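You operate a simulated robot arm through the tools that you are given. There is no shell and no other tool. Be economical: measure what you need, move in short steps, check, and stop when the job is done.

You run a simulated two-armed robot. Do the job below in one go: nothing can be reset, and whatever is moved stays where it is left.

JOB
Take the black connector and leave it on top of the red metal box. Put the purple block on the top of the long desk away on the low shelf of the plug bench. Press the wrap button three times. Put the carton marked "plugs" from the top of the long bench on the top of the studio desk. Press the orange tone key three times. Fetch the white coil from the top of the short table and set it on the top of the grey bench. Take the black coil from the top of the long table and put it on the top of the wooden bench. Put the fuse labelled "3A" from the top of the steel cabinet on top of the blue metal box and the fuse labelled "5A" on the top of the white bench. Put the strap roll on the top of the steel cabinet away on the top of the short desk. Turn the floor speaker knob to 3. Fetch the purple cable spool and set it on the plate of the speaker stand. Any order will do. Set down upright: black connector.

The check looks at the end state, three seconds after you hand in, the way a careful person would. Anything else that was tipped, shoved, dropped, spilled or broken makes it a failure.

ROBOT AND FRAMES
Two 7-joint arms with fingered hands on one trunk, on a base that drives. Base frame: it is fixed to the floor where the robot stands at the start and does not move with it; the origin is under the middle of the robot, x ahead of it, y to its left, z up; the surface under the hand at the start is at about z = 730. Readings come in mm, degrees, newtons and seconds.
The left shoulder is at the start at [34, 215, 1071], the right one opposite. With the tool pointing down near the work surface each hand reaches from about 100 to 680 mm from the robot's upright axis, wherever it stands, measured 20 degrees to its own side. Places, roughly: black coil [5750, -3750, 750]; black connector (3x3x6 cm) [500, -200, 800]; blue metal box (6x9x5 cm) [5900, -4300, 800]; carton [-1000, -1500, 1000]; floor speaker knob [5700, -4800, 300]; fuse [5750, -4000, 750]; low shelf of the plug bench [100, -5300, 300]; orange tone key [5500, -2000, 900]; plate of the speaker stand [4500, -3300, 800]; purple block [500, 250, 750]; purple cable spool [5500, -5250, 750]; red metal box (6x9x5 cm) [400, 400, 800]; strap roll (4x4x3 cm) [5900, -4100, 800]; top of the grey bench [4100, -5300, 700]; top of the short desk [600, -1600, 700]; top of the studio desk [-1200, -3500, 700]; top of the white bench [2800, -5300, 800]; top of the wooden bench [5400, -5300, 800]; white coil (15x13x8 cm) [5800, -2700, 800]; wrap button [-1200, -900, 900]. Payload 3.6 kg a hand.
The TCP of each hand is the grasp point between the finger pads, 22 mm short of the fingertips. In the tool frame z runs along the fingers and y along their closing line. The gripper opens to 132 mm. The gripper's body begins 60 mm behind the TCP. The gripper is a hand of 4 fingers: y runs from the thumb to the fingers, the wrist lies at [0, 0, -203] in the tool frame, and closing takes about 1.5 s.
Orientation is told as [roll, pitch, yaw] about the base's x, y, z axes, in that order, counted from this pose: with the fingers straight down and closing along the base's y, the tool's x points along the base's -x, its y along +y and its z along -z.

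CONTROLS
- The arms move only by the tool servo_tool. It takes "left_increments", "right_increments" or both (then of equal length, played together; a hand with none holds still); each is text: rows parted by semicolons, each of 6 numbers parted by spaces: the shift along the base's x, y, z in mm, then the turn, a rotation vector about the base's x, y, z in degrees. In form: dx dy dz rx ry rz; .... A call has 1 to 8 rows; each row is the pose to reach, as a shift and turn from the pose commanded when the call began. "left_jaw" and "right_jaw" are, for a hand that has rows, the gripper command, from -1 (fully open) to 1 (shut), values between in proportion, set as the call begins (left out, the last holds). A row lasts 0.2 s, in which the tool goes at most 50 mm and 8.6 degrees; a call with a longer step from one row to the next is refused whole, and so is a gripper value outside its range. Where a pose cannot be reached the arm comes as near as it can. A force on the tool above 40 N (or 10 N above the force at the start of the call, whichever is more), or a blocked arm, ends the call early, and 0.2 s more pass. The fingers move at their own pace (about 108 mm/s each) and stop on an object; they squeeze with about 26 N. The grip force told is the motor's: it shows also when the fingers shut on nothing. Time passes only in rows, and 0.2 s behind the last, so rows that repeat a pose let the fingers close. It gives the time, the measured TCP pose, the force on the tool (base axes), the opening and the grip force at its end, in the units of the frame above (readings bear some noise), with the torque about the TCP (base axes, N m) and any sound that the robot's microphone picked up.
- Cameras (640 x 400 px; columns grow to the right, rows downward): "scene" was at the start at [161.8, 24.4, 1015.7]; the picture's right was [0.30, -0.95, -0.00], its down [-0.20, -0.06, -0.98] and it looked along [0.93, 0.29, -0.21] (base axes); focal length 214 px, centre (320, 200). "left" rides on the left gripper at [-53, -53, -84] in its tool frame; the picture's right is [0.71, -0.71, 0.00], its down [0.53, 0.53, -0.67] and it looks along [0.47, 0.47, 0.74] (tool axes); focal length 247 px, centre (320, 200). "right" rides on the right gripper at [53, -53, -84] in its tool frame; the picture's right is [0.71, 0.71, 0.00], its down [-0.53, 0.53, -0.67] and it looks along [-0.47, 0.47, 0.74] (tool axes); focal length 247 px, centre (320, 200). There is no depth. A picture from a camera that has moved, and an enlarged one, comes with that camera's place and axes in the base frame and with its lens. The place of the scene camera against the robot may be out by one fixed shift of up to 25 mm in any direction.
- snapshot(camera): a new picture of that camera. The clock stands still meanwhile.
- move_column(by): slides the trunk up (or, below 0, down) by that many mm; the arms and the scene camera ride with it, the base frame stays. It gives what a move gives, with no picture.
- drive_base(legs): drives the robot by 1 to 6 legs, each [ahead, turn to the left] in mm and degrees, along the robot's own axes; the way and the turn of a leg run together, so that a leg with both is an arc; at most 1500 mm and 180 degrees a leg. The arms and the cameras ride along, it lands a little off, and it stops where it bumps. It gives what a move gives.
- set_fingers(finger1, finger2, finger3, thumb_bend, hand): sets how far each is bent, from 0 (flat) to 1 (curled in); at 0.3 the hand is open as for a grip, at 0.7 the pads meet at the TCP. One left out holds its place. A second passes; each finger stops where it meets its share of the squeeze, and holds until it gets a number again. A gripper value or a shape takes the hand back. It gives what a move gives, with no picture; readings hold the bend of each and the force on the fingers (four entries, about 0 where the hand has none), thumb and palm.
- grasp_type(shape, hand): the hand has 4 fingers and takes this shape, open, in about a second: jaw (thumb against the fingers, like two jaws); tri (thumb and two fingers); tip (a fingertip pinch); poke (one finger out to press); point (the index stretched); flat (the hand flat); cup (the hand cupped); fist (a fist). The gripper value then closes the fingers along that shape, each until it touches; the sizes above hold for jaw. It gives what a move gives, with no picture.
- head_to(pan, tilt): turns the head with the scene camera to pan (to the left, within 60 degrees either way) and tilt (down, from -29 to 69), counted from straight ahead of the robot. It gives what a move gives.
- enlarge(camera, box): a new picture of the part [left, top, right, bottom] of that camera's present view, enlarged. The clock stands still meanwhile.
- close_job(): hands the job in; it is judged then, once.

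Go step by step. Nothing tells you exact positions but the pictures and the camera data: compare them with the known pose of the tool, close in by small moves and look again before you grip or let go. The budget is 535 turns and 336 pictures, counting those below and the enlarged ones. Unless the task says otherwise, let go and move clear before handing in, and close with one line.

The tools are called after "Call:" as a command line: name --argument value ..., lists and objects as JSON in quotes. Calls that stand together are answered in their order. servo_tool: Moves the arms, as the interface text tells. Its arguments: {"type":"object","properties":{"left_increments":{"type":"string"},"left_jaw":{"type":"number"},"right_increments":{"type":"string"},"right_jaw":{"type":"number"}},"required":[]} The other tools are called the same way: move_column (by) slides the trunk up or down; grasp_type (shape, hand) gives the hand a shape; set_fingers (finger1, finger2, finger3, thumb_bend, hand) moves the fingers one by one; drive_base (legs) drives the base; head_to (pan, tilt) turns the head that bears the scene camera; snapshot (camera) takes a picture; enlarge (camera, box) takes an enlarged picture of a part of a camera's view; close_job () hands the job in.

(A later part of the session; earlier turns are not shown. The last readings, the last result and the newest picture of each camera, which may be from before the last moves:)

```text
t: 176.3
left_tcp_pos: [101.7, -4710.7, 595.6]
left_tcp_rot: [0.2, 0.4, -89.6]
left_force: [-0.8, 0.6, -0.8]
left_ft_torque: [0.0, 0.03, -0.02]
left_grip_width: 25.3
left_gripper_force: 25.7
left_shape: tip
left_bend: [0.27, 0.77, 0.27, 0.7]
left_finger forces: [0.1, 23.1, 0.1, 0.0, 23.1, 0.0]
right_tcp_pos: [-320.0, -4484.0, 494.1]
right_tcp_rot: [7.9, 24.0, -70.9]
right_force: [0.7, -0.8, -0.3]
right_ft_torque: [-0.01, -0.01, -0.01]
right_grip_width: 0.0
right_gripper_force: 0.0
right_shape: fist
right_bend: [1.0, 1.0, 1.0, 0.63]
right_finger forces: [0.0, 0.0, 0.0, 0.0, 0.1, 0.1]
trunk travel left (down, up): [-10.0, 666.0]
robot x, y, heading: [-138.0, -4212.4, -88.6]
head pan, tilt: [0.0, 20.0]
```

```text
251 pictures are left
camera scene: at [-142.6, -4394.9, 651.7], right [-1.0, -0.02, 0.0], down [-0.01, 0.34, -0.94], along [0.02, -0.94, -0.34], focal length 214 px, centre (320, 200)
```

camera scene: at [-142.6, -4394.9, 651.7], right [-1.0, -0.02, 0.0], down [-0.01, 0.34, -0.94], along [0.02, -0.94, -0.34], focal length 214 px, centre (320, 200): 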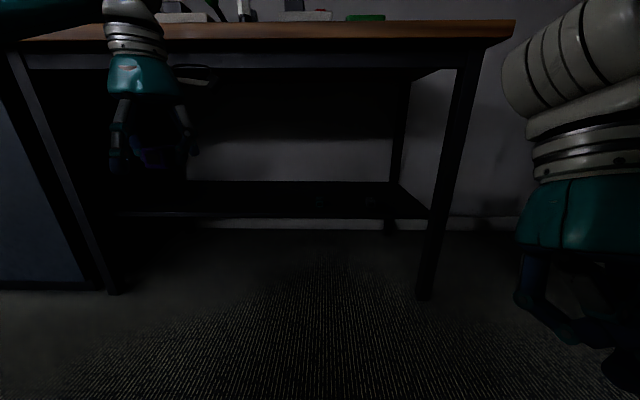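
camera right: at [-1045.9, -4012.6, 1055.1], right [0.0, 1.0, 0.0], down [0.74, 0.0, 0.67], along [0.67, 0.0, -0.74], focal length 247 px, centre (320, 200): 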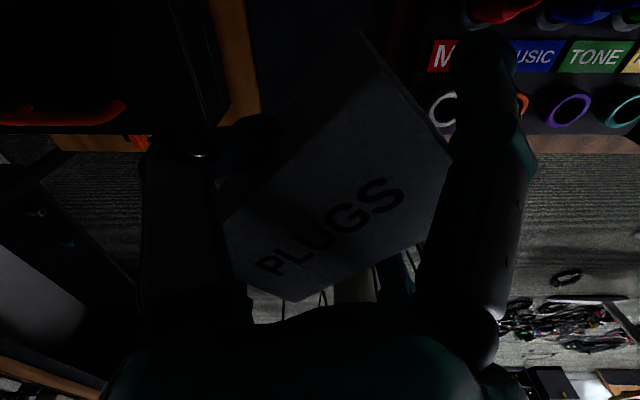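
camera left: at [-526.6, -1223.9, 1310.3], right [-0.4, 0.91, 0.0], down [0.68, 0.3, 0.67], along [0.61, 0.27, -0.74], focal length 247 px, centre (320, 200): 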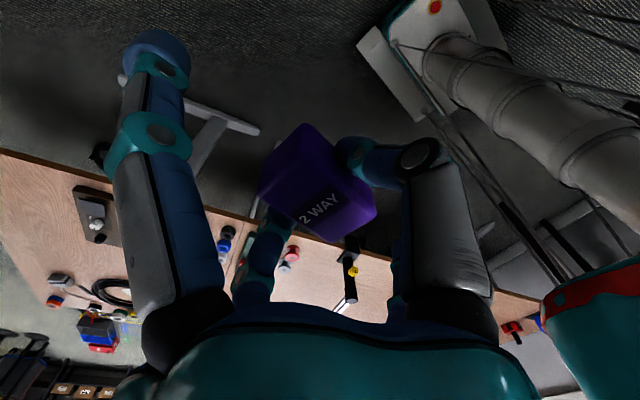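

The shelf is well visible: front edge y≈-5120, z≈335, with the apron at ~780 above. I'm lowering and extending the left arm, then driving it in under the top.

Call:
servo_tool --left_increments "0 -20 -40 0 0 0; 0 -40 -80 0 0 0; 0 -60 -120 0 0 0; 0 -80 -160 0 0 0; 0 -100 -180 0 0 0"

Call:
drive_base --legs '[[250, 0]]'

Call:
snapshot --camera "scene"

Call:
snapshot --camera "left"

```text
t: 177.5
left_tcp_pos: [100.2, -4812.2, 416.0]
left_tcp_rot: [0.1, 0.2, -89.7]
left_force: [-0.5, -0.4, -0.7]
left_ft_torque: [-0.01, 0.02, 0.04]
left_grip_width: 25.5
left_gripper_force: 26.0
left_shape: tip
left_bend: [0.27, 0.77, 0.27, 0.7]
left_finger forces: [0.0, 23.1, 0.0, 0.1, 23.1, 0.0]
right_tcp_pos: [-322.0, -4485.0, 493.5]
right_tcp_rot: [7.8, 24.2, -70.9]
right_force: [-0.3, 0.6, -0.2]
right_ft_torque: [0.01, -0.02, 0.0]
right_grip_width: 0.0
right_gripper_force: 0.1
right_shape: fist
right_bend: [1.0, 1.0, 1.0, 0.63]
right_finger forces: [0.1, 0.0, 0.0, 0.0, 0.0, 0.0]
trunk travel left (down, up): [-10.0, 666.0]
robot x, y, heading: [-141.8, -4215.0, -89.2]
head pan, tilt: [0.0, 20.0]
```

```text
t: 179.3
left_tcp_pos: [105.6, -5060.5, 415.4]
left_tcp_rot: [0.2, 0.3, -89.6]
left_force: [0.1, -0.2, -0.5]
left_ft_torque: [0.0, -0.01, -0.01]
left_grip_width: 25.4
left_gripper_force: 26.3
left_shape: tip
left_bend: [0.27, 0.77, 0.27, 0.7]
left_finger forces: [0.0, 23.2, 0.1, 0.0, 23.2, 0.0]
right_tcp_pos: [-315.7, -4735.6, 494.6]
right_tcp_rot: [7.9, 24.0, -70.9]
right_force: [-0.1, 0.0, -0.8]
right_ft_torque: [0.03, -0.01, -0.01]
right_grip_width: 0.0
right_gripper_force: 0.0
right_shape: fist
right_bend: [1.0, 1.0, 1.0, 0.63]
right_finger forces: [0.0, 0.0, 0.0, 0.0, 0.0, 0.0]
trunk travel left (down, up): [-10.0, 666.0]
robot x, y, heading: [-133.7, -4463.8, -88.8]
head pan, tilt: [0.0, 20.0]
```

```text
250 pictures are left
camera scene: at [-137.8, -4645.2, 651.8], right [-1.0, -0.02, 0.0], down [-0.01, 0.34, -0.94], along [0.02, -0.94, -0.34], focal length 214 px, centre (320, 200)
```

scene: 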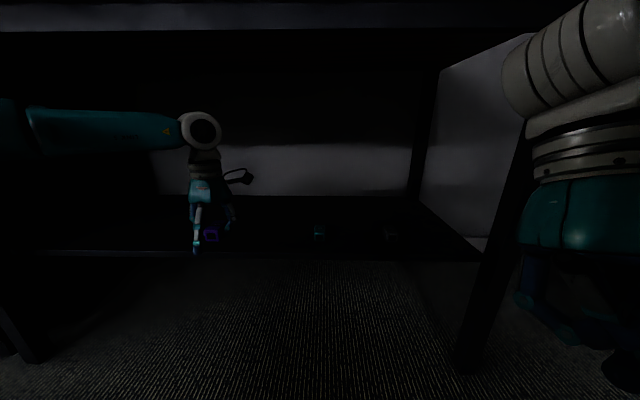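

```text
249 pictures are left
camera left: at [52.0, -5115.6, 498.3], right [-0.71, 0.7, 0.0], down [0.52, 0.53, 0.67], along [0.47, 0.48, -0.74], focal length 247 px, centre (320, 200)
```

left: 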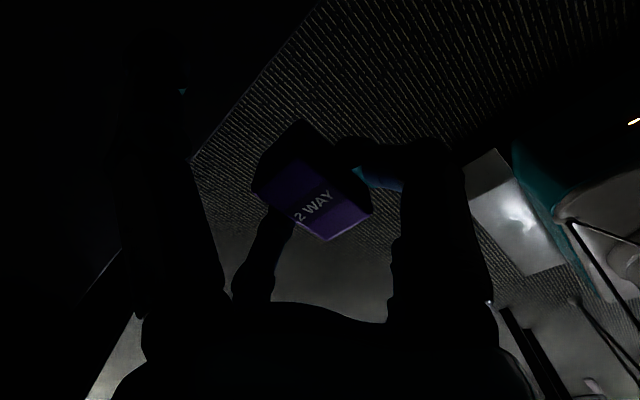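

The shelf front edge is at y≈-5110. I'm driving in another 130 mm.

Call:
drive_base --legs '[[135, 0]]'

Call:
snapshot --camera "scene"

Call:
servo_tool --left_increments "0 0 -20 0 0 0; 0 0 -40 0 0 0; 0 0 -48 0 0 0; 0 0 -54 0 0 0; 0 0 -58 0 0 0; 0 0 -62 0 0 0"

```text
t: 180.6
left_tcp_pos: [107.4, -5199.2, 416.3]
left_tcp_rot: [0.2, 0.2, -89.6]
left_force: [0.6, 0.6, -0.8]
left_ft_torque: [0.0, -0.02, -0.02]
left_grip_width: 25.3
left_gripper_force: 25.6
left_shape: tip
left_bend: [0.27, 0.77, 0.27, 0.7]
left_finger forces: [0.1, 23.0, 0.1, 0.1, 23.2, 0.0]
right_tcp_pos: [-313.5, -4872.3, 494.8]
right_tcp_rot: [7.8, 24.0, -70.9]
right_force: [-0.5, 0.0, -0.2]
right_ft_torque: [0.03, 0.0, 0.0]
right_grip_width: 0.0
right_gripper_force: 0.1
right_shape: fist
right_bend: [1.0, 1.0, 1.0, 0.63]
right_finger forces: [0.0, 0.0, 0.0, 0.0, 0.0, 0.1]
trunk travel left (down, up): [-10.0, 666.0]
robot x, y, heading: [-134.4, -4605.5, -88.9]
head pan, tilt: [0.0, 20.0]
```

```text
248 pictures are left
camera scene: at [-135.4, -4782.1, 651.8], right [-1.0, -0.02, 0.0], down [-0.01, 0.34, -0.94], along [0.02, -0.94, -0.34], focal length 214 px, centre (320, 200)
```

scene: 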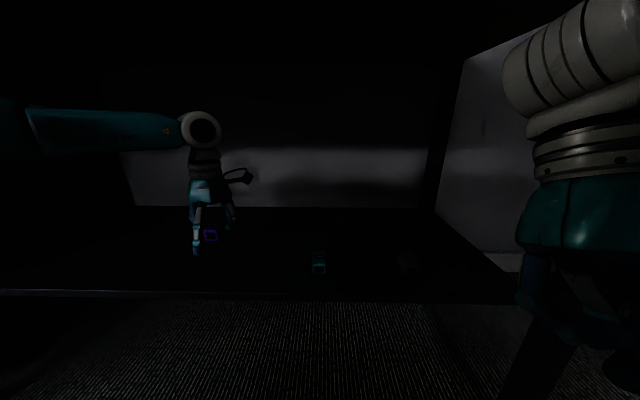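

```text
t: 182.0
left_tcp_pos: [106.9, -5198.1, 355.3]
left_tcp_rot: [0.2, 0.3, -89.6]
left_force: [-1.2, 0.3, -0.8]
left_ft_torque: [0.02, 0.02, -0.02]
left_grip_width: 25.3
left_gripper_force: 26.4
left_shape: tip
left_bend: [0.27, 0.77, 0.27, 0.7]
left_finger forces: [0.0, 23.2, 0.1, 0.0, 23.1, 0.0]
right_tcp_pos: [-314.2, -4872.1, 495.4]
right_tcp_rot: [7.9, 24.0, -70.9]
right_force: [-0.8, 0.4, -0.2]
right_ft_torque: [0.0, -0.04, 0.0]
right_grip_width: 0.0
right_gripper_force: 0.0
right_shape: fist
right_bend: [1.0, 1.0, 1.0, 0.63]
right_finger forces: [0.0, 0.0, 0.0, 0.0, 0.0, 0.1]
trunk travel left (down, up): [-10.0, 666.0]
robot x, y, heading: [-136.9, -4597.9, -88.7]
head pan, tilt: [0.0, 20.0]
```

Call:
servo_tool --left_increments "0 0 -3 0 0 0; 0 0 -6 0 0 0; 0 0 -9 0 0 0; 0 0 -11 0 0 0"

Call:
enlarge --camera "scene" --box '[140, 160, 340, 320]'

```text
t: 183.0
left_tcp_pos: [107.2, -5198.0, 344.5]
left_tcp_rot: [0.1, 0.2, -89.6]
left_force: [0.7, 0.8, 2.8]
left_ft_torque: [0.02, 0.02, 0.01]
left_grip_width: 25.7
left_gripper_force: 25.7
left_shape: tip
left_bend: [0.27, 0.77, 0.27, 0.7]
left_finger forces: [0.1, 24.1, 0.0, 0.1, 23.7, 0.0]
right_tcp_pos: [-314.4, -4870.8, 495.6]
right_tcp_rot: [7.9, 24.0, -70.9]
right_force: [0.2, 1.0, 0.5]
right_ft_torque: [0.01, 0.03, -0.03]
right_grip_width: 0.1
right_gripper_force: 0.0
right_shape: fist
right_bend: [1.0, 1.0, 1.0, 0.63]
right_finger forces: [0.0, 0.1, 0.0, 0.0, 0.1, 0.0]
trunk travel left (down, up): [-10.0, 666.0]
robot x, y, heading: [-133.4, -4600.8, -89.2]
head pan, tilt: [0.0, 20.0]
```

```text
2.50 times, centred on (240, 240) of scene
camera zoom: at [-135.4, -4782.0, 651.9], right [-1.0, -0.02, 0.0], down [-0.01, 0.34, -0.94], along [0.02, -0.94, -0.34], focal length 536 px, centre (520, 100)
```

zoom: 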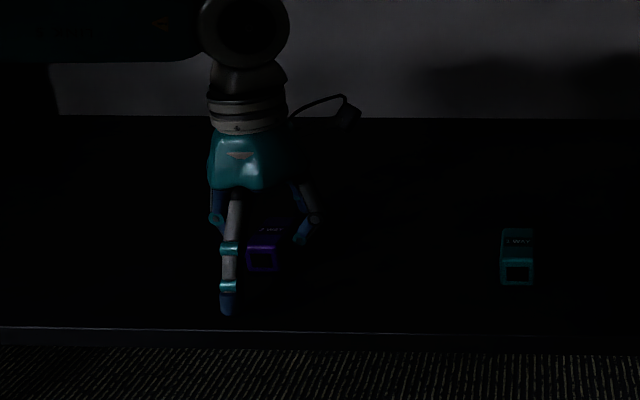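

Contact at z 344.5: the block rests on the shelf. I'm opening, lifting a little and backing out.

Call:
servo_tool --left_increments "0 0 0 0 0 0; 0 0 0 0 0 0; 0 0 0 0 0 0; 0 0 0 0 0 0; 0 0 0 0 0 0" --left_jaw -0.6

Call:
servo_tool --left_increments "0 0 30 0 0 0; 0 0 60 0 0 0; 0 0 85 0 0 0"

Call:
drive_base --legs '[[-450, 0]]'

Call:
enlarge --camera "scene" --box '[140, 150, 400, 260]'

```text
t: 184.2
left_tcp_pos: [107.4, -5197.8, 343.5]
left_tcp_rot: [0.2, 0.2, -89.6]
left_force: [0.4, 0.1, 0.8]
left_ft_torque: [0.02, -0.02, -0.04]
left_grip_width: 105.5
left_gripper_force: 0.0
left_shape: tip
left_bend: [0.11, 0.25, 0.11, 0.47]
left_finger forces: [0.1, 0.1, 0.0, 0.0, 0.0, 0.1]
right_tcp_pos: [-313.8, -4872.0, 494.8]
right_tcp_rot: [7.9, 24.1, -70.9]
right_force: [0.1, 0.2, 0.6]
right_ft_torque: [-0.01, 0.02, -0.02]
right_grip_width: 0.1
right_gripper_force: 0.1
right_shape: fist
right_bend: [1.0, 1.0, 1.0, 0.63]
right_finger forces: [0.0, 0.0, 0.0, 0.0, 0.0, 0.0]
trunk travel left (down, up): [-10.0, 666.0]
robot x, y, heading: [-136.0, -4603.3, -89.0]
head pan, tilt: [0.0, 20.0]
```

```text
t: 185.0
left_tcp_pos: [108.1, -5199.3, 429.9]
left_tcp_rot: [0.1, 0.3, -89.5]
left_force: [0.6, -0.5, 0.0]
left_ft_torque: [0.04, 0.01, -0.01]
left_grip_width: 105.4
left_gripper_force: 0.0
left_shape: tip
left_bend: [0.11, 0.25, 0.11, 0.47]
left_finger forces: [0.1, 0.1, 0.0, 0.0, 0.1, 0.0]
right_tcp_pos: [-313.8, -4871.5, 494.3]
right_tcp_rot: [7.9, 24.0, -70.9]
right_force: [1.3, -0.2, 0.2]
right_ft_torque: [-0.02, -0.01, -0.02]
right_grip_width: 0.2
right_gripper_force: 0.0
right_shape: fist
right_bend: [1.0, 1.0, 1.0, 0.63]
right_finger forces: [0.1, 0.0, 0.0, 0.0, 0.0, 0.0]
trunk travel left (down, up): [-10.0, 666.0]
robot x, y, heading: [-131.9, -4600.3, -88.8]
head pan, tilt: [0.0, 20.0]
```

```text
t: 187.8
left_tcp_pos: [98.0, -4747.7, 428.6]
left_tcp_rot: [0.3, 0.1, -89.7]
left_force: [-0.6, 0.2, 0.0]
left_ft_torque: [-0.02, -0.04, -0.03]
left_grip_width: 105.5
left_gripper_force: 0.1
left_shape: tip
left_bend: [0.11, 0.25, 0.11, 0.47]
left_finger forces: [0.1, 0.0, 0.0, 0.0, 0.1, 0.0]
right_tcp_pos: [-322.2, -4420.0, 494.5]
right_tcp_rot: [7.9, 24.0, -71.1]
right_force: [-0.7, 0.1, 0.7]
right_ft_torque: [-0.02, -0.02, -0.02]
right_grip_width: 0.2
right_gripper_force: 0.1
right_shape: fist
right_bend: [1.0, 1.0, 1.0, 0.63]
right_finger forces: [0.0, 0.0, 0.1, 0.1, 0.0, 0.1]
trunk travel left (down, up): [-10.0, 666.0]
robot x, y, heading: [-141.0, -4153.0, -89.4]
head pan, tilt: [0.0, 20.0]
```

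```text
2.46 times, centred on (270, 205) of scene
camera zoom: at [-143.5, -4331.3, 651.8], right [-1.0, -0.02, 0.0], down [-0.01, 0.34, -0.94], along [0.01, -0.94, -0.34], focal length 528 px, centre (443, 188)
```

zoom: 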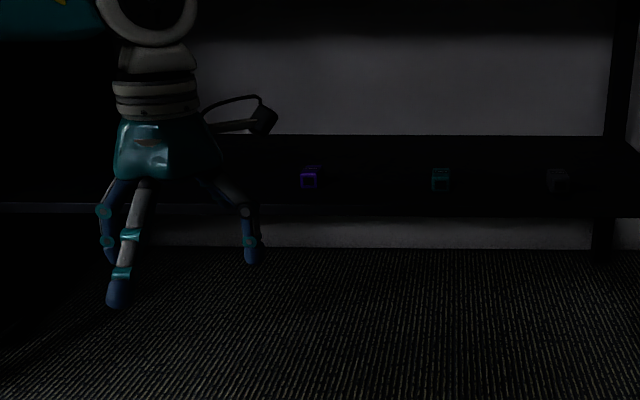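

The block is on the shelf. I'm raising the trunk, reopening the right hand and turning east.

Call:
move_column --by 400

Call:
grasp_type --shape "jaw" --hand "right"

Call:
servo_tool --right_increments "0 -30 40 0 0 -4; 0 -60 80 0 0 -8; 0 -80 120 0 0 -12; 0 -90 160 0 0 -17" --left_increments "0 30 40 0 0 0; 0 60 80 0 0 0; 0 90 120 0 0 0; 0 130 150 0 0 0"

Call:
drive_base --legs '[[0, 35]]'

Call:
drive_base --legs '[[0, 35]]'

Call:
snapshot --camera "scene"

```text
t: 191.6
left_tcp_pos: [98.9, -4748.9, 829.8]
left_tcp_rot: [0.3, 0.3, -89.7]
left_force: [0.2, 0.2, -0.2]
left_ft_torque: [-0.04, 0.04, 0.04]
left_grip_width: 105.2
left_gripper_force: 0.1
left_shape: tip
left_bend: [0.11, 0.25, 0.11, 0.47]
left_finger forces: [0.0, 0.1, 0.0, 0.1, 0.0, 0.1]
right_tcp_pos: [-321.8, -4420.4, 895.1]
right_tcp_rot: [7.9, 24.1, -71.0]
right_force: [-1.0, 0.2, -0.3]
right_ft_torque: [-0.01, 0.02, 0.02]
right_grip_width: 0.0
right_gripper_force: 0.1
right_shape: fist
right_bend: [1.0, 1.0, 1.0, 0.63]
right_finger forces: [0.0, 0.0, 0.1, 0.0, 0.0, 0.0]
trunk travel left (down, up): [-410.0, 266.0]
robot x, y, heading: [-140.1, -4151.0, -89.3]
head pan, tilt: [0.0, 20.0]
```

```text
t: 192.5
left_tcp_pos: [98.3, -4747.7, 828.9]
left_tcp_rot: [0.2, 0.2, -89.7]
left_force: [-0.4, 0.0, -0.3]
left_ft_torque: [0.0, 0.06, 0.01]
left_grip_width: 105.2
left_gripper_force: 0.1
left_shape: tip
left_bend: [0.11, 0.25, 0.11, 0.47]
left_finger forces: [0.0, 0.0, 0.0, 0.1, 0.0, 0.1]
right_tcp_pos: [-321.8, -4421.1, 895.9]
right_tcp_rot: [7.9, 24.0, -71.1]
right_force: [0.2, 0.3, 1.0]
right_ft_torque: [0.04, 0.01, 0.03]
right_grip_width: 131.9
right_gripper_force: 0.1
right_shape: jaw
right_bend: [0.3, 0.3, 0.3, 0.3]
right_finger forces: [0.1, 0.0, 0.1, 0.0, 0.0, 0.0]
trunk travel left (down, up): [-410.0, 266.0]
robot x, y, heading: [-144.0, -4149.8, -89.0]
head pan, tilt: [0.0, 20.0]
```

```text
t: 193.5
left_tcp_pos: [98.5, -4617.4, 981.4]
left_tcp_rot: [0.1, 0.2, -89.7]
left_force: [-0.6, 0.6, 0.3]
left_ft_torque: [-0.06, 0.01, 0.02]
left_grip_width: 105.8
left_gripper_force: 0.1
left_shape: tip
left_bend: [0.11, 0.25, 0.11, 0.47]
left_finger forces: [0.0, 0.0, 0.0, 0.0, 0.0, 0.0]
right_tcp_pos: [-322.5, -4509.2, 1055.9]
right_tcp_rot: [7.8, 23.9, -88.0]
right_force: [1.2, 0.8, 0.5]
right_ft_torque: [-0.03, 0.0, 0.0]
right_grip_width: 132.0
right_gripper_force: 0.0
right_shape: jaw
right_bend: [0.3, 0.3, 0.3, 0.3]
right_finger forces: [0.0, 0.1, 0.0, 0.0, 0.0, 0.0]
trunk travel left (down, up): [-410.0, 266.0]
robot x, y, heading: [-139.3, -4149.1, -89.3]
head pan, tilt: [0.0, 20.0]
```

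```text
t: 195.6
left_tcp_pos: [322.9, -4396.1, 981.0]
left_tcp_rot: [0.3, 0.1, -54.8]
left_force: [-0.7, 0.0, -0.1]
left_ft_torque: [-0.06, 0.0, 0.01]
left_grip_width: 105.4
left_gripper_force: 0.0
left_shape: tip
left_bend: [0.11, 0.25, 0.11, 0.47]
left_finger forces: [0.0, 0.0, 0.1, 0.0, 0.0, 0.0]
right_tcp_pos: [-83.3, -4548.7, 1054.9]
right_tcp_rot: [7.8, 24.1, -53.1]
right_force: [-0.3, 0.6, 0.6]
right_ft_torque: [0.04, 0.0, 0.01]
right_grip_width: 131.7
right_gripper_force: 0.1
right_shape: jaw
right_bend: [0.3, 0.3, 0.3, 0.3]
right_finger forces: [0.1, 0.0, 0.0, 0.1, 0.1, 0.0]
trunk travel left (down, up): [-410.0, 266.0]
robot x, y, heading: [-165.5, -4168.7, -54.4]
head pan, tilt: [0.0, 20.0]
```

```text
t: 197.7
left_tcp_pos: [370.3, -4075.5, 982.1]
left_tcp_rot: [0.1, 0.2, -19.9]
left_force: [-0.5, -0.4, 0.5]
left_ft_torque: [-0.01, 0.03, 0.01]
left_grip_width: 105.8
left_gripper_force: 0.1
left_shape: tip
left_bend: [0.11, 0.25, 0.11, 0.47]
left_finger forces: [0.1, 0.1, 0.1, 0.1, 0.0, 0.0]
right_tcp_pos: [124.1, -4433.3, 1056.8]
right_tcp_rot: [7.8, 24.0, -18.2]
right_force: [0.0, 1.1, -0.7]
right_ft_torque: [-0.01, 0.0, 0.01]
right_grip_width: 131.9
right_gripper_force: 0.1
right_shape: jaw
right_bend: [0.3, 0.3, 0.3, 0.3]
right_finger forces: [0.0, 0.0, 0.1, 0.1, 0.1, 0.0]
trunk travel left (down, up): [-410.0, 266.0]
robot x, y, heading: [-171.6, -4192.7, -19.4]
head pan, tilt: [0.0, 20.0]
```

```text
245 pictures are left
camera scene: at [-16.1, -4256.9, 1064.3], right [-0.33, -0.94, 0.0], down [-0.32, 0.11, -0.94], along [0.89, -0.31, -0.34], focal length 214 px, centre (320, 200)
```

scene: 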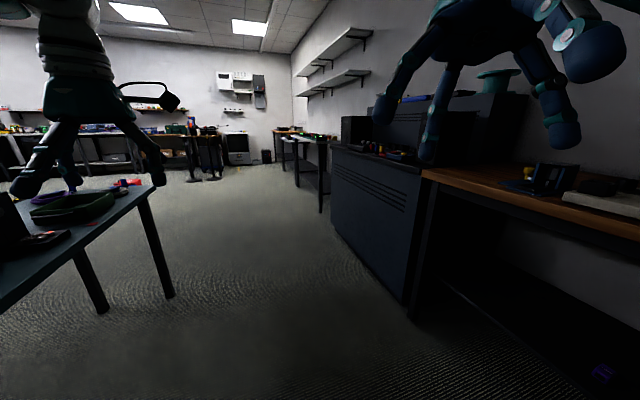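

The aisle to the east is clear. I'm driving along it.

Call:
drive_base --legs '[[0, 14], [1500, 0], [1300, 0]]'

Call:
head_to --pan 0 --tilt 12

Call:
snapshot --camera "scene"

```text
t: 212.1
left_tcp_pos: [3104.3, -4171.8, 981.7]
left_tcp_rot: [0.1, 0.2, -4.9]
left_force: [0.2, 0.6, -0.2]
left_ft_torque: [0.01, 0.0, 0.01]
left_grip_width: 105.5
left_gripper_force: 0.1
left_shape: tip
left_bend: [0.11, 0.25, 0.11, 0.47]
left_finger forces: [0.0, 0.1, 0.0, 0.0, 0.0, 0.0]
right_tcp_pos: [2958.3, -4579.2, 1056.9]
right_tcp_rot: [7.8, 24.0, -3.4]
right_force: [0.4, -0.2, -0.1]
right_ft_torque: [-0.01, 0.02, 0.0]
right_grip_width: 132.0
right_gripper_force: 0.1
right_shape: jaw
right_bend: [0.3, 0.3, 0.3, 0.3]
right_finger forces: [0.0, 0.0, 0.1, 0.1, 0.0, 0.0]
trunk travel left (down, up): [-410.0, 266.0]
robot x, y, heading: [2613.2, -4424.9, -4.8]
head pan, tilt: [0.0, 20.0]
```

```text
t: 212.8
left_tcp_pos: [3105.2, -4171.5, 982.9]
left_tcp_rot: [0.2, 0.2, -5.0]
left_force: [0.5, -0.6, -0.6]
left_ft_torque: [-0.04, 0.01, -0.02]
left_grip_width: 105.6
left_gripper_force: 0.1
left_shape: tip
left_bend: [0.11, 0.25, 0.11, 0.47]
left_finger forces: [0.0, 0.0, 0.0, 0.1, 0.0, 0.1]
right_tcp_pos: [2958.0, -4579.4, 1057.6]
right_tcp_rot: [7.7, 24.0, -3.2]
right_force: [0.6, 0.0, -0.4]
right_ft_torque: [0.0, 0.02, -0.03]
right_grip_width: 131.9
right_gripper_force: 0.1
right_shape: jaw
right_bend: [0.3, 0.3, 0.3, 0.3]
right_finger forces: [0.0, 0.0, 0.0, 0.0, 0.0, 0.0]
trunk travel left (down, up): [-410.0, 266.0]
robot x, y, heading: [2610.9, -4424.6, -4.5]
head pan, tilt: [0.0, 12.0]
```

```text
244 pictures are left
camera scene: at [2776.6, -4443.5, 1077.4], right [-0.08, -1.0, 0.0], down [-0.21, 0.02, -0.98], along [0.97, -0.08, -0.21], focal length 214 px, centre (320, 200)
```

scene: 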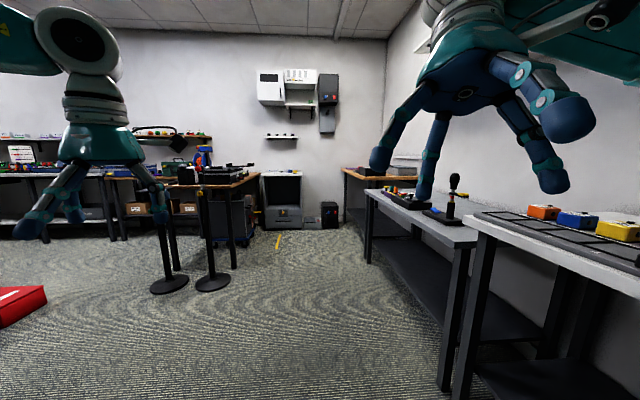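

Call:
enlarge --camera "scene" --box '[90, 110, 370, 300]'

Call:
enlarge --camera "scene" --box '[340, 150, 640, 280]'

Call:
enlarge --camera "scene" --box '[0, 110, 220, 260]'

```text
2.11 times, centred on (230, 205) of scene
camera zoom: at [2776.6, -4443.5, 1077.4], right [-0.08, -1.0, 0.0], down [-0.21, 0.02, -0.98], along [0.97, -0.08, -0.21], focal length 452 px, centre (510, 190)
```

zoom: 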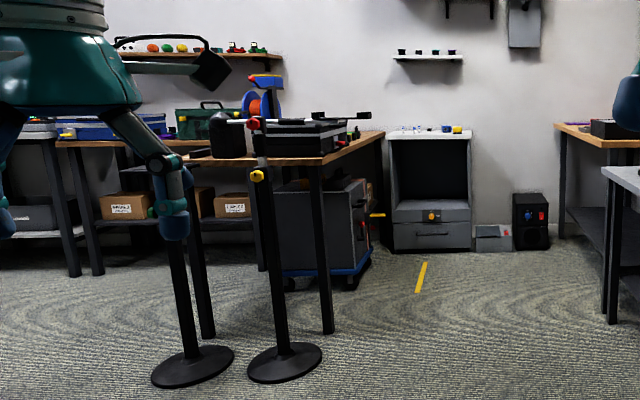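

```text
2.13 times, centred on (490, 215) of scene
camera zoom: at [2776.6, -4443.5, 1077.4], right [-0.08, -1.0, 0.0], down [-0.21, 0.02, -0.98], along [0.97, -0.08, -0.21], focal length 458 px, centre (-43, 168)
```

zoom: 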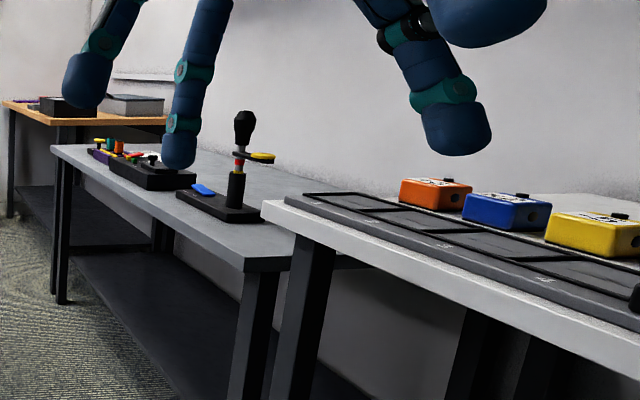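

```text
2.67 times, centred on (110, 185) of scene
camera zoom: at [2776.6, -4443.5, 1077.4], right [-0.08, -1.0, 0.0], down [-0.21, 0.02, -0.98], along [0.97, -0.08, -0.21], focal length 572 px, centre (880, 240)
```

zoom: 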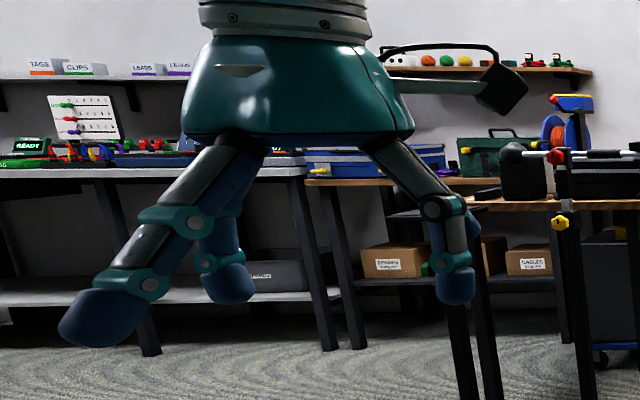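

I see the white, grey and wooden benches on the right, the cabinet and floor speaker ahead, and two stands near x≈4500. I'm looking left for the way north.

Call:
head_to --pan 50 --tilt 12

Call:
snapshot --camera "scene"

```text
t: 214.0
left_tcp_pos: [3104.8, -4171.5, 982.2]
left_tcp_rot: [0.2, 0.2, -5.1]
left_force: [0.5, 0.2, 0.9]
left_ft_torque: [0.04, -0.01, -0.03]
left_grip_width: 105.8
left_gripper_force: 0.0
left_shape: tip
left_bend: [0.11, 0.25, 0.11, 0.47]
left_finger forces: [0.0, 0.0, 0.1, 0.0, 0.1, 0.0]
right_tcp_pos: [2958.8, -4580.1, 1057.4]
right_tcp_rot: [7.8, 24.1, -3.3]
right_force: [-0.2, -0.2, 1.4]
right_ft_torque: [-0.01, 0.0, -0.02]
right_grip_width: 132.0
right_gripper_force: 0.1
right_shape: jaw
right_bend: [0.3, 0.3, 0.3, 0.3]
right_finger forces: [0.0, 0.0, 0.0, 0.0, 0.1, 0.0]
trunk travel left (down, up): [-410.0, 266.0]
robot x, y, heading: [2614.6, -4427.4, -4.7]
head pan, tilt: [50.0, 12.0]
```

```text
240 pictures are left
camera scene: at [2749.3, -4369.7, 1077.5], right [0.71, -0.7, 0.0], down [-0.15, -0.15, -0.98], along [0.69, 0.7, -0.21], focal length 214 px, centre (320, 200)
```

scene: 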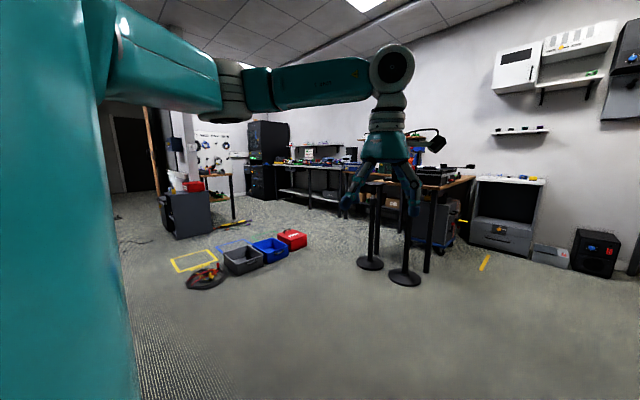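

The crates on the floor leave a gap north of the stands. I'm driving via [3800,-3000].

Call:
drive_base --legs '[[0, 28]]'

Call:
drive_base --legs '[[0, 27], [1000, 0]]'

Call:
head_to --pan 0 --tilt 20

Call:
snapshot --camera "scene"

```text
t: 215.8
left_tcp_pos: [2925.4, -3970.4, 982.8]
left_tcp_rot: [0.0, 0.2, 22.8]
left_force: [0.7, 0.1, 1.2]
left_ft_torque: [0.0, 0.02, 0.02]
left_grip_width: 105.6
left_gripper_force: 0.0
left_shape: tip
left_bend: [0.11, 0.25, 0.11, 0.47]
left_finger forces: [0.0, 0.0, 0.1, 0.1, 0.1, 0.0]
right_tcp_pos: [2987.1, -4399.6, 1057.5]
right_tcp_rot: [7.8, 24.0, 24.5]
right_force: [-0.3, 0.3, 0.2]
right_ft_torque: [0.01, -0.01, -0.03]
right_grip_width: 132.1
right_gripper_force: 0.0
right_shape: jaw
right_bend: [0.3, 0.3, 0.3, 0.3]
right_finger forces: [0.1, 0.0, 0.0, 0.0, 0.1, 0.0]
trunk travel left (down, up): [-410.0, 266.0]
robot x, y, heading: [2616.2, -4448.0, 23.4]
head pan, tilt: [50.0, 12.0]
```

```text
t: 222.3
left_tcp_pos: [3327.2, -3123.6, 982.6]
left_tcp_rot: [0.2, 0.1, 48.9]
left_force: [-0.2, -0.4, -0.3]
left_ft_torque: [0.01, 0.02, -0.02]
left_grip_width: 105.4
left_gripper_force: 0.0
left_shape: tip
left_bend: [0.11, 0.25, 0.11, 0.47]
left_finger forces: [0.1, 0.0, 0.1, 0.0, 0.0, 0.1]
right_tcp_pos: [3570.2, -3482.3, 1057.3]
right_tcp_rot: [7.8, 23.9, 50.6]
right_force: [0.3, -0.5, -1.1]
right_ft_torque: [0.01, 0.0, 0.01]
right_grip_width: 131.9
right_gripper_force: 0.0
right_shape: jaw
right_bend: [0.3, 0.3, 0.3, 0.3]
right_finger forces: [0.0, 0.0, 0.0, 0.0, 0.1, 0.0]
trunk travel left (down, up): [-410.0, 266.0]
robot x, y, heading: [3255.0, -3686.4, 49.6]
head pan, tilt: [50.0, 12.0]
```

```text
t: 223.5
left_tcp_pos: [3326.1, -3124.3, 984.7]
left_tcp_rot: [0.1, 0.2, 48.9]
left_force: [-0.4, -0.1, 0.0]
left_ft_torque: [0.01, 0.03, 0.0]
left_grip_width: 105.8
left_gripper_force: 0.1
left_shape: tip
left_bend: [0.11, 0.25, 0.11, 0.47]
left_finger forces: [0.1, 0.0, 0.0, 0.0, 0.0, 0.0]
right_tcp_pos: [3568.7, -3482.5, 1057.9]
right_tcp_rot: [7.9, 24.0, 50.5]
right_force: [0.7, 0.8, 0.7]
right_ft_torque: [-0.01, -0.01, 0.03]
right_grip_width: 131.9
right_gripper_force: 0.0
right_shape: jaw
right_bend: [0.3, 0.3, 0.3, 0.3]
right_finger forces: [0.1, 0.1, 0.1, 0.0, 0.1, 0.1]
trunk travel left (down, up): [-410.0, 266.0]
robot x, y, heading: [3259.8, -3689.8, 49.4]
head pan, tilt: [0.0, 20.0]
```

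```text
239 pictures are left
camera scene: at [3364.9, -3562.0, 1064.4], right [0.76, -0.65, 0.0], down [-0.22, -0.26, -0.94], along [0.61, 0.71, -0.34], focal length 214 px, centre (320, 200)
```

scene: 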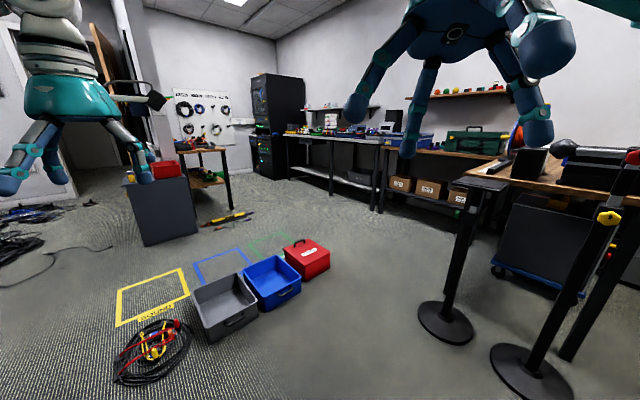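

Call:
drive_base --legs '[[0, 4], [990, 0]]'

Call:
drive_base --legs '[[0, -27]]'

Call:
drive_base --legs '[[0, -26]]'

Call:
head_to --pan 0 --tilt 25

Call:
snapshot --camera "scene"

```text
t: 228.4
left_tcp_pos: [3816.5, -2405.3, 989.0]
left_tcp_rot: [0.1, -0.5, 53.0]
left_force: [0.5, 0.5, -0.9]
left_ft_torque: [-0.04, 0.04, 0.02]
left_grip_width: 105.4
left_gripper_force: 0.0
left_shape: tip
left_bend: [0.11, 0.25, 0.11, 0.47]
left_finger forces: [0.1, 0.0, 0.1, 0.1, 0.0, 0.0]
right_tcp_pos: [4085.3, -2746.8, 1062.1]
right_tcp_rot: [7.9, 23.1, 54.8]
right_force: [0.3, 0.5, -0.6]
right_ft_torque: [-0.06, 0.07, 0.02]
right_grip_width: 132.0
right_gripper_force: 0.1
right_shape: jaw
right_bend: [0.3, 0.3, 0.3, 0.3]
right_finger forces: [0.0, 0.0, 0.0, 0.0, 0.1, 0.0]
trunk travel left (down, up): [-410.0, 266.0]
robot x, y, heading: [3796.8, -2967.2, 53.9]
head pan, tilt: [0.0, 20.0]
stopped in leg 2: the robot was blocked; the commanded pose is now the measured one
```

```text
t: 230.3
left_tcp_pos: [4052.5, -2481.2, 989.8]
left_tcp_rot: [0.3, -0.5, 26.3]
left_force: [0.4, 0.1, -0.5]
left_ft_torque: [0.01, 0.01, 0.01]
left_grip_width: 105.5
left_gripper_force: 0.0
left_shape: tip
left_bend: [0.11, 0.25, 0.11, 0.47]
left_finger forces: [0.0, 0.1, 0.0, 0.0, 0.0, 0.0]
right_tcp_pos: [4139.8, -2907.4, 1062.4]
right_tcp_rot: [7.9, 23.2, 28.1]
right_force: [0.6, 0.5, -0.2]
right_ft_torque: [-0.01, 0.02, -0.01]
right_grip_width: 132.2
right_gripper_force: 0.1
right_shape: jaw
right_bend: [0.3, 0.3, 0.3, 0.3]
right_finger forces: [0.0, 0.0, 0.0, 0.0, 0.0, 0.0]
trunk travel left (down, up): [-410.0, 266.0]
robot x, y, heading: [3781.7, -2959.0, 27.5]
head pan, tilt: [0.0, 20.0]
stopped in leg 1: the robot was blocked; the commanded pose is now the measured one
```

```text
t: 231.6
left_tcp_pos: [4126.2, -2557.3, 992.7]
left_tcp_rot: [0.4, -0.6, 14.2]
left_force: [-0.3, 0.1, 0.2]
left_ft_torque: [0.02, -0.02, -0.01]
left_grip_width: 105.8
left_gripper_force: 0.0
left_shape: tip
left_bend: [0.11, 0.25, 0.11, 0.47]
left_finger forces: [0.0, 0.1, 0.0, 0.0, 0.0, 0.1]
right_tcp_pos: [4119.2, -2994.1, 1063.1]
right_tcp_rot: [7.8, 23.2, 15.8]
right_force: [0.3, -0.3, 0.2]
right_ft_torque: [-0.02, 0.01, -0.01]
right_grip_width: 131.9
right_gripper_force: 0.1
right_shape: jaw
right_bend: [0.3, 0.3, 0.3, 0.3]
right_finger forces: [0.1, 0.0, 0.0, 0.0, 0.0, 0.0]
trunk travel left (down, up): [-410.0, 266.0]
robot x, y, heading: [3756.0, -2966.3, 20.4]
head pan, tilt: [0.0, 20.0]
stopped in leg 1: the robot was blocked; the commanded pose is now the measured one
```

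```text
t: 232.3
left_tcp_pos: [4124.8, -2555.2, 992.3]
left_tcp_rot: [0.3, -0.6, 14.3]
left_force: [0.3, 0.2, 0.3]
left_ft_torque: [0.01, -0.04, 0.01]
left_grip_width: 105.4
left_gripper_force: 0.1
left_shape: tip
left_bend: [0.11, 0.25, 0.11, 0.47]
left_finger forces: [0.0, 0.1, 0.1, 0.1, 0.0, 0.0]
right_tcp_pos: [4118.4, -2991.2, 1062.8]
right_tcp_rot: [7.8, 23.2, 15.9]
right_force: [0.2, -0.6, 1.0]
right_ft_torque: [-0.01, 0.0, 0.01]
right_grip_width: 132.2
right_gripper_force: 0.0
right_shape: jaw
right_bend: [0.3, 0.3, 0.3, 0.3]
right_finger forces: [0.0, 0.1, 0.0, 0.1, 0.0, 0.1]
trunk travel left (down, up): [-410.0, 266.0]
robot x, y, heading: [3759.1, -2966.7, 20.4]
head pan, tilt: [0.0, 25.0]
```

```text
238 pictures are left
camera scene: at [3909.5, -2912.9, 1056.4], right [0.35, -0.94, 0.0], down [-0.4, -0.15, -0.91], along [0.85, 0.32, -0.42], focal length 214 px, centre (320, 200)
```

scene: 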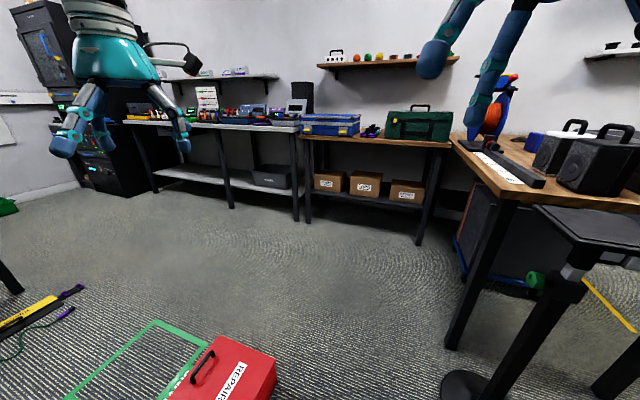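

The base stopped, possibly against a crate. I'm looking down-left to check before moving.

Call:
head_to --pan 55 --tilt 45

Call:
snapshot --camera "scene"

```text
t: 233.5
left_tcp_pos: [4125.5, -2554.7, 992.0]
left_tcp_rot: [0.3, -0.5, 14.2]
left_force: [-0.1, -0.2, 0.2]
left_ft_torque: [0.0, -0.03, -0.01]
left_grip_width: 105.4
left_gripper_force: 0.1
left_shape: tip
left_bend: [0.11, 0.25, 0.11, 0.47]
left_finger forces: [0.1, 0.1, 0.1, 0.0, 0.1, 0.0]
right_tcp_pos: [4118.7, -2990.9, 1063.0]
right_tcp_rot: [7.7, 23.2, 15.9]
right_force: [0.2, -0.1, 0.4]
right_ft_torque: [-0.01, -0.02, 0.01]
right_grip_width: 131.9
right_gripper_force: 0.1
right_shape: jaw
right_bend: [0.3, 0.3, 0.3, 0.3]
right_finger forces: [0.0, 0.0, 0.0, 0.0, 0.0, 0.0]
trunk travel left (down, up): [-410.0, 266.0]
robot x, y, heading: [3755.2, -2965.1, 20.2]
head pan, tilt: [55.0, 45.0]
```

```text
237 pictures are left
camera scene: at [3843.6, -2866.1, 1025.8], right [0.97, -0.25, 0.0], down [-0.18, -0.68, -0.71], along [0.18, 0.68, -0.71], focal length 214 px, centre (320, 200)
```

scene: 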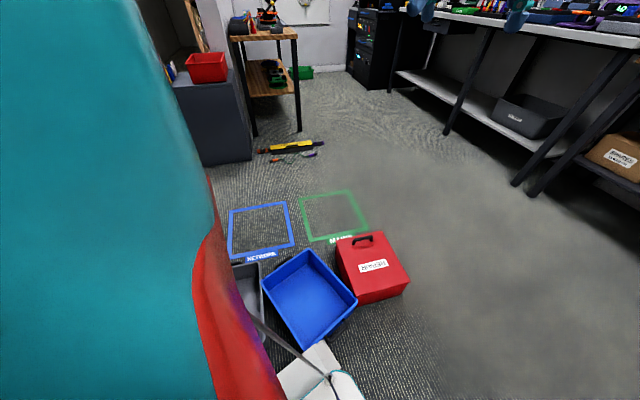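

The blue crate has been nudged and turned about 30°; I need to put it back. Its original centre was about [3867,-2507], aligned with the row. First I'm backing the base away from it.

Call:
drive_base --legs '[[-350, -2]]'

Call:
head_to --pan 25 --tilt 40

Call:
snapshot --camera "scene"

```text
t: 235.8
left_tcp_pos: [3810.1, -2684.5, 991.4]
left_tcp_rot: [0.3, -0.6, 12.1]
left_force: [0.7, -0.1, -0.3]
left_ft_torque: [0.0, -0.02, 0.01]
left_grip_width: 105.7
left_gripper_force: 0.1
left_shape: tip
left_bend: [0.11, 0.25, 0.11, 0.47]
left_finger forces: [0.0, 0.0, 0.0, 0.0, 0.1, 0.1]
right_tcp_pos: [3786.8, -3121.1, 1064.0]
right_tcp_rot: [7.8, 23.1, 13.7]
right_force: [-0.1, 0.8, -0.4]
right_ft_torque: [0.0, -0.03, 0.0]
right_grip_width: 132.0
right_gripper_force: 0.0
right_shape: jaw
right_bend: [0.3, 0.3, 0.3, 0.3]
right_finger forces: [0.0, 0.1, 0.0, 0.0, 0.0, 0.1]
trunk travel left (down, up): [-410.0, 266.0]
robot x, y, heading: [3428.6, -3085.0, 18.1]
head pan, tilt: [55.0, 45.0]
```

```text
t: 236.7
left_tcp_pos: [3810.4, -2684.7, 993.0]
left_tcp_rot: [0.3, -0.5, 12.0]
left_force: [-0.7, -0.3, 0.2]
left_ft_torque: [0.01, 0.0, 0.01]
left_grip_width: 105.7
left_gripper_force: 0.1
left_shape: tip
left_bend: [0.11, 0.25, 0.11, 0.47]
left_finger forces: [0.0, 0.0, 0.0, 0.0, 0.0, 0.0]
right_tcp_pos: [3788.9, -3120.0, 1063.7]
right_tcp_rot: [7.8, 23.2, 13.7]
right_force: [0.3, -0.1, 0.3]
right_ft_torque: [-0.02, 0.0, 0.05]
right_grip_width: 132.1
right_gripper_force: 0.1
right_shape: jaw
right_bend: [0.3, 0.3, 0.3, 0.3]
right_finger forces: [0.0, 0.1, 0.0, 0.0, 0.0, 0.0]
trunk travel left (down, up): [-410.0, 266.0]
robot x, y, heading: [3422.5, -3081.1, 18.1]
head pan, tilt: [25.0, 40.0]
```

```text
236 pictures are left
camera scene: at [3557.0, -3003.9, 1033.0], right [0.68, -0.73, 0.0], down [-0.47, -0.44, -0.77], along [0.56, 0.52, -0.64], focal length 214 px, centre (320, 200)
```

scene: 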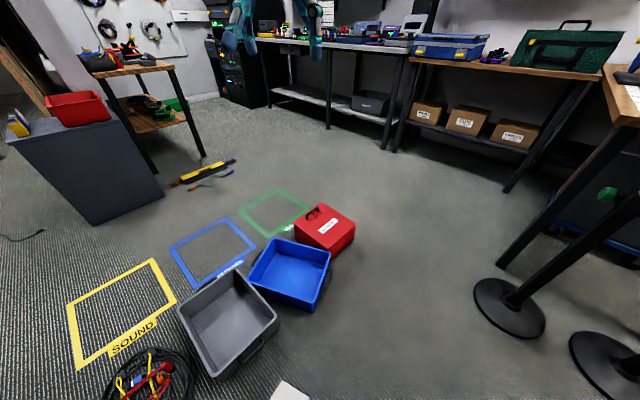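

Call:
enlarge --camera "scene" --box '[160, 190, 380, 390]'

```text
2.00 times, centred on (270, 290) of scene
camera zoom: at [3557.0, -3003.9, 1033.0], right [0.68, -0.73, 0.0], down [-0.47, -0.44, -0.77], along [0.56, 0.52, -0.64], focal length 429 px, centre (420, 20)
```

zoom: 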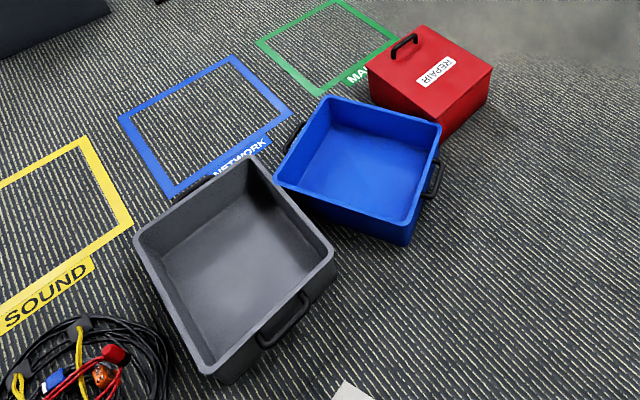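

The blue crate now sits about [3890,-2506] rotated +27°, and the grey and red ones are untouched. I'll push its near corner back with the closed left hand, so I'm moving closer and lowering the trunk.

Call:
drive_base --legs '[[80, 0]]'

Call:
move_column --by -400

Call:
grasp_type --shape "jaw" --hand "left"

Call:
servo_tool --left_increments "0 -30 -30 0 0 0; 0 -60 -60 0 0 0; 0 -85 -95 0 0 0; 0 -93 -140 0 0 0; 0 -93 -185 0 0 0; 0 -93 -230 0 0 0; 0 -93 -260 0 0 0; 0 -93 -280 0 0 0" --left_jaw 1

Call:
head_to --pan 25 --tilt 45

Call:
snapshot --camera "scene"

```text
t: 237.8
left_tcp_pos: [3890.7, -2658.5, 991.5]
left_tcp_rot: [0.3, -0.6, 12.0]
left_force: [0.4, 1.0, 0.8]
left_ft_torque: [0.0, 0.0, -0.01]
left_grip_width: 105.7
left_gripper_force: 0.0
left_shape: tip
left_bend: [0.11, 0.25, 0.11, 0.47]
left_finger forces: [0.0, 0.0, 0.0, 0.0, 0.1, 0.1]
right_tcp_pos: [3867.1, -3094.9, 1063.1]
right_tcp_rot: [7.8, 23.3, 13.5]
right_force: [-0.1, -0.1, 0.1]
right_ft_torque: [0.0, 0.05, 0.01]
right_grip_width: 131.8
right_gripper_force: 0.1
right_shape: jaw
right_bend: [0.3, 0.3, 0.3, 0.3]
right_finger forces: [0.1, 0.0, 0.0, 0.0, 0.0, 0.0]
trunk travel left (down, up): [-410.0, 266.0]
robot x, y, heading: [3502.0, -3057.5, 18.0]
head pan, tilt: [25.0, 40.0]
```

```text
t: 241.6
left_tcp_pos: [3888.5, -2658.9, 592.7]
left_tcp_rot: [0.3, -0.5, 12.0]
left_force: [0.0, -0.1, -0.1]
left_ft_torque: [0.04, 0.01, 0.0]
left_grip_width: 105.6
left_gripper_force: 0.1
left_shape: tip
left_bend: [0.11, 0.25, 0.11, 0.47]
left_finger forces: [0.0, 0.0, 0.1, 0.0, 0.0, 0.0]
right_tcp_pos: [3864.5, -3094.9, 664.6]
right_tcp_rot: [7.8, 23.3, 13.6]
right_force: [0.1, 0.3, -1.8]
right_ft_torque: [-0.01, -0.03, 0.02]
right_grip_width: 132.1
right_gripper_force: 0.1
right_shape: jaw
right_bend: [0.3, 0.3, 0.3, 0.3]
right_finger forces: [0.1, 0.0, 0.1, 0.0, 0.0, 0.0]
trunk travel left (down, up): [-10.0, 666.0]
robot x, y, heading: [3503.6, -3057.7, 18.2]
head pan, tilt: [25.0, 40.0]
```

```text
t: 242.5
left_tcp_pos: [3888.1, -2660.0, 593.2]
left_tcp_rot: [0.3, -0.5, 12.0]
left_force: [1.5, 0.9, 0.3]
left_ft_torque: [0.0, 0.01, -0.03]
left_grip_width: 132.1
left_gripper_force: 0.1
left_shape: jaw
left_bend: [0.3, 0.3, 0.3, 0.3]
left_finger forces: [0.1, 0.0, 0.0, 0.0, 0.1, 0.1]
right_tcp_pos: [3863.4, -3095.8, 664.5]
right_tcp_rot: [7.8, 23.3, 13.7]
right_force: [0.2, 1.1, -0.2]
right_ft_torque: [-0.01, -0.02, -0.02]
right_grip_width: 131.8
right_gripper_force: 0.0
right_shape: jaw
right_bend: [0.3, 0.3, 0.3, 0.3]
right_finger forces: [0.1, 0.1, 0.0, 0.0, 0.1, 0.1]
trunk travel left (down, up): [-10.0, 666.0]
robot x, y, heading: [3504.1, -3055.8, 18.1]
head pan, tilt: [25.0, 40.0]
```

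```text
t: 244.3
left_tcp_pos: [3888.0, -2754.5, 311.2]
left_tcp_rot: [0.4, -0.7, 12.1]
left_force: [-0.6, -0.3, -0.1]
left_ft_torque: [-0.03, -0.02, 0.02]
left_grip_width: 0.0
left_gripper_force: 25.9
left_shape: jaw
left_bend: [0.7, 0.7, 0.7, 0.7]
left_finger forces: [0.1, 0.1, 0.0, 0.1, 0.0, 0.1]
right_tcp_pos: [3865.9, -3095.5, 664.1]
right_tcp_rot: [7.9, 23.2, 13.5]
right_force: [0.0, 0.0, 0.4]
right_ft_torque: [-0.04, -0.01, -0.02]
right_grip_width: 131.9
right_gripper_force: 0.0
right_shape: jaw
right_bend: [0.3, 0.3, 0.3, 0.3]
right_finger forces: [0.0, 0.0, 0.0, 0.1, 0.0, 0.0]
trunk travel left (down, up): [-10.0, 666.0]
robot x, y, heading: [3499.8, -3050.8, 18.4]
head pan, tilt: [25.0, 40.0]
```

```text
t: 245.0
left_tcp_pos: [3887.8, -2752.8, 312.7]
left_tcp_rot: [0.3, -0.6, 12.0]
left_force: [0.2, -0.6, -0.8]
left_ft_torque: [-0.01, 0.01, 0.01]
left_grip_width: 0.0
left_gripper_force: 25.7
left_shape: jaw
left_bend: [0.7, 0.7, 0.7, 0.7]
left_finger forces: [0.1, 0.1, 0.0, 0.0, 0.0, 0.1]
right_tcp_pos: [3865.1, -3095.4, 664.7]
right_tcp_rot: [7.9, 23.3, 13.7]
right_force: [-0.4, -0.8, -0.7]
right_ft_torque: [-0.01, -0.01, -0.01]
right_grip_width: 132.1
right_gripper_force: 0.1
right_shape: jaw
right_bend: [0.3, 0.3, 0.3, 0.3]
right_finger forces: [0.0, 0.1, 0.0, 0.1, 0.1, 0.0]
trunk travel left (down, up): [-10.0, 666.0]
robot x, y, heading: [3506.9, -3057.0, 18.1]
head pan, tilt: [25.0, 45.0]
```

```text
234 pictures are left
camera scene: at [3637.1, -2979.5, 613.2], right [0.68, -0.73, 0.0], down [-0.52, -0.48, -0.71], along [0.52, 0.48, -0.71], focal length 214 px, centre (320, 200)
```

scene: 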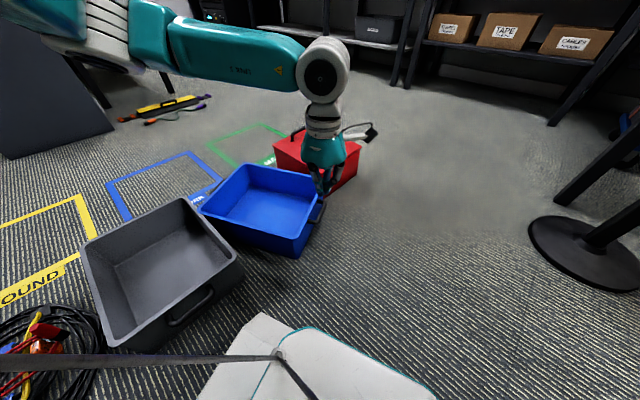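

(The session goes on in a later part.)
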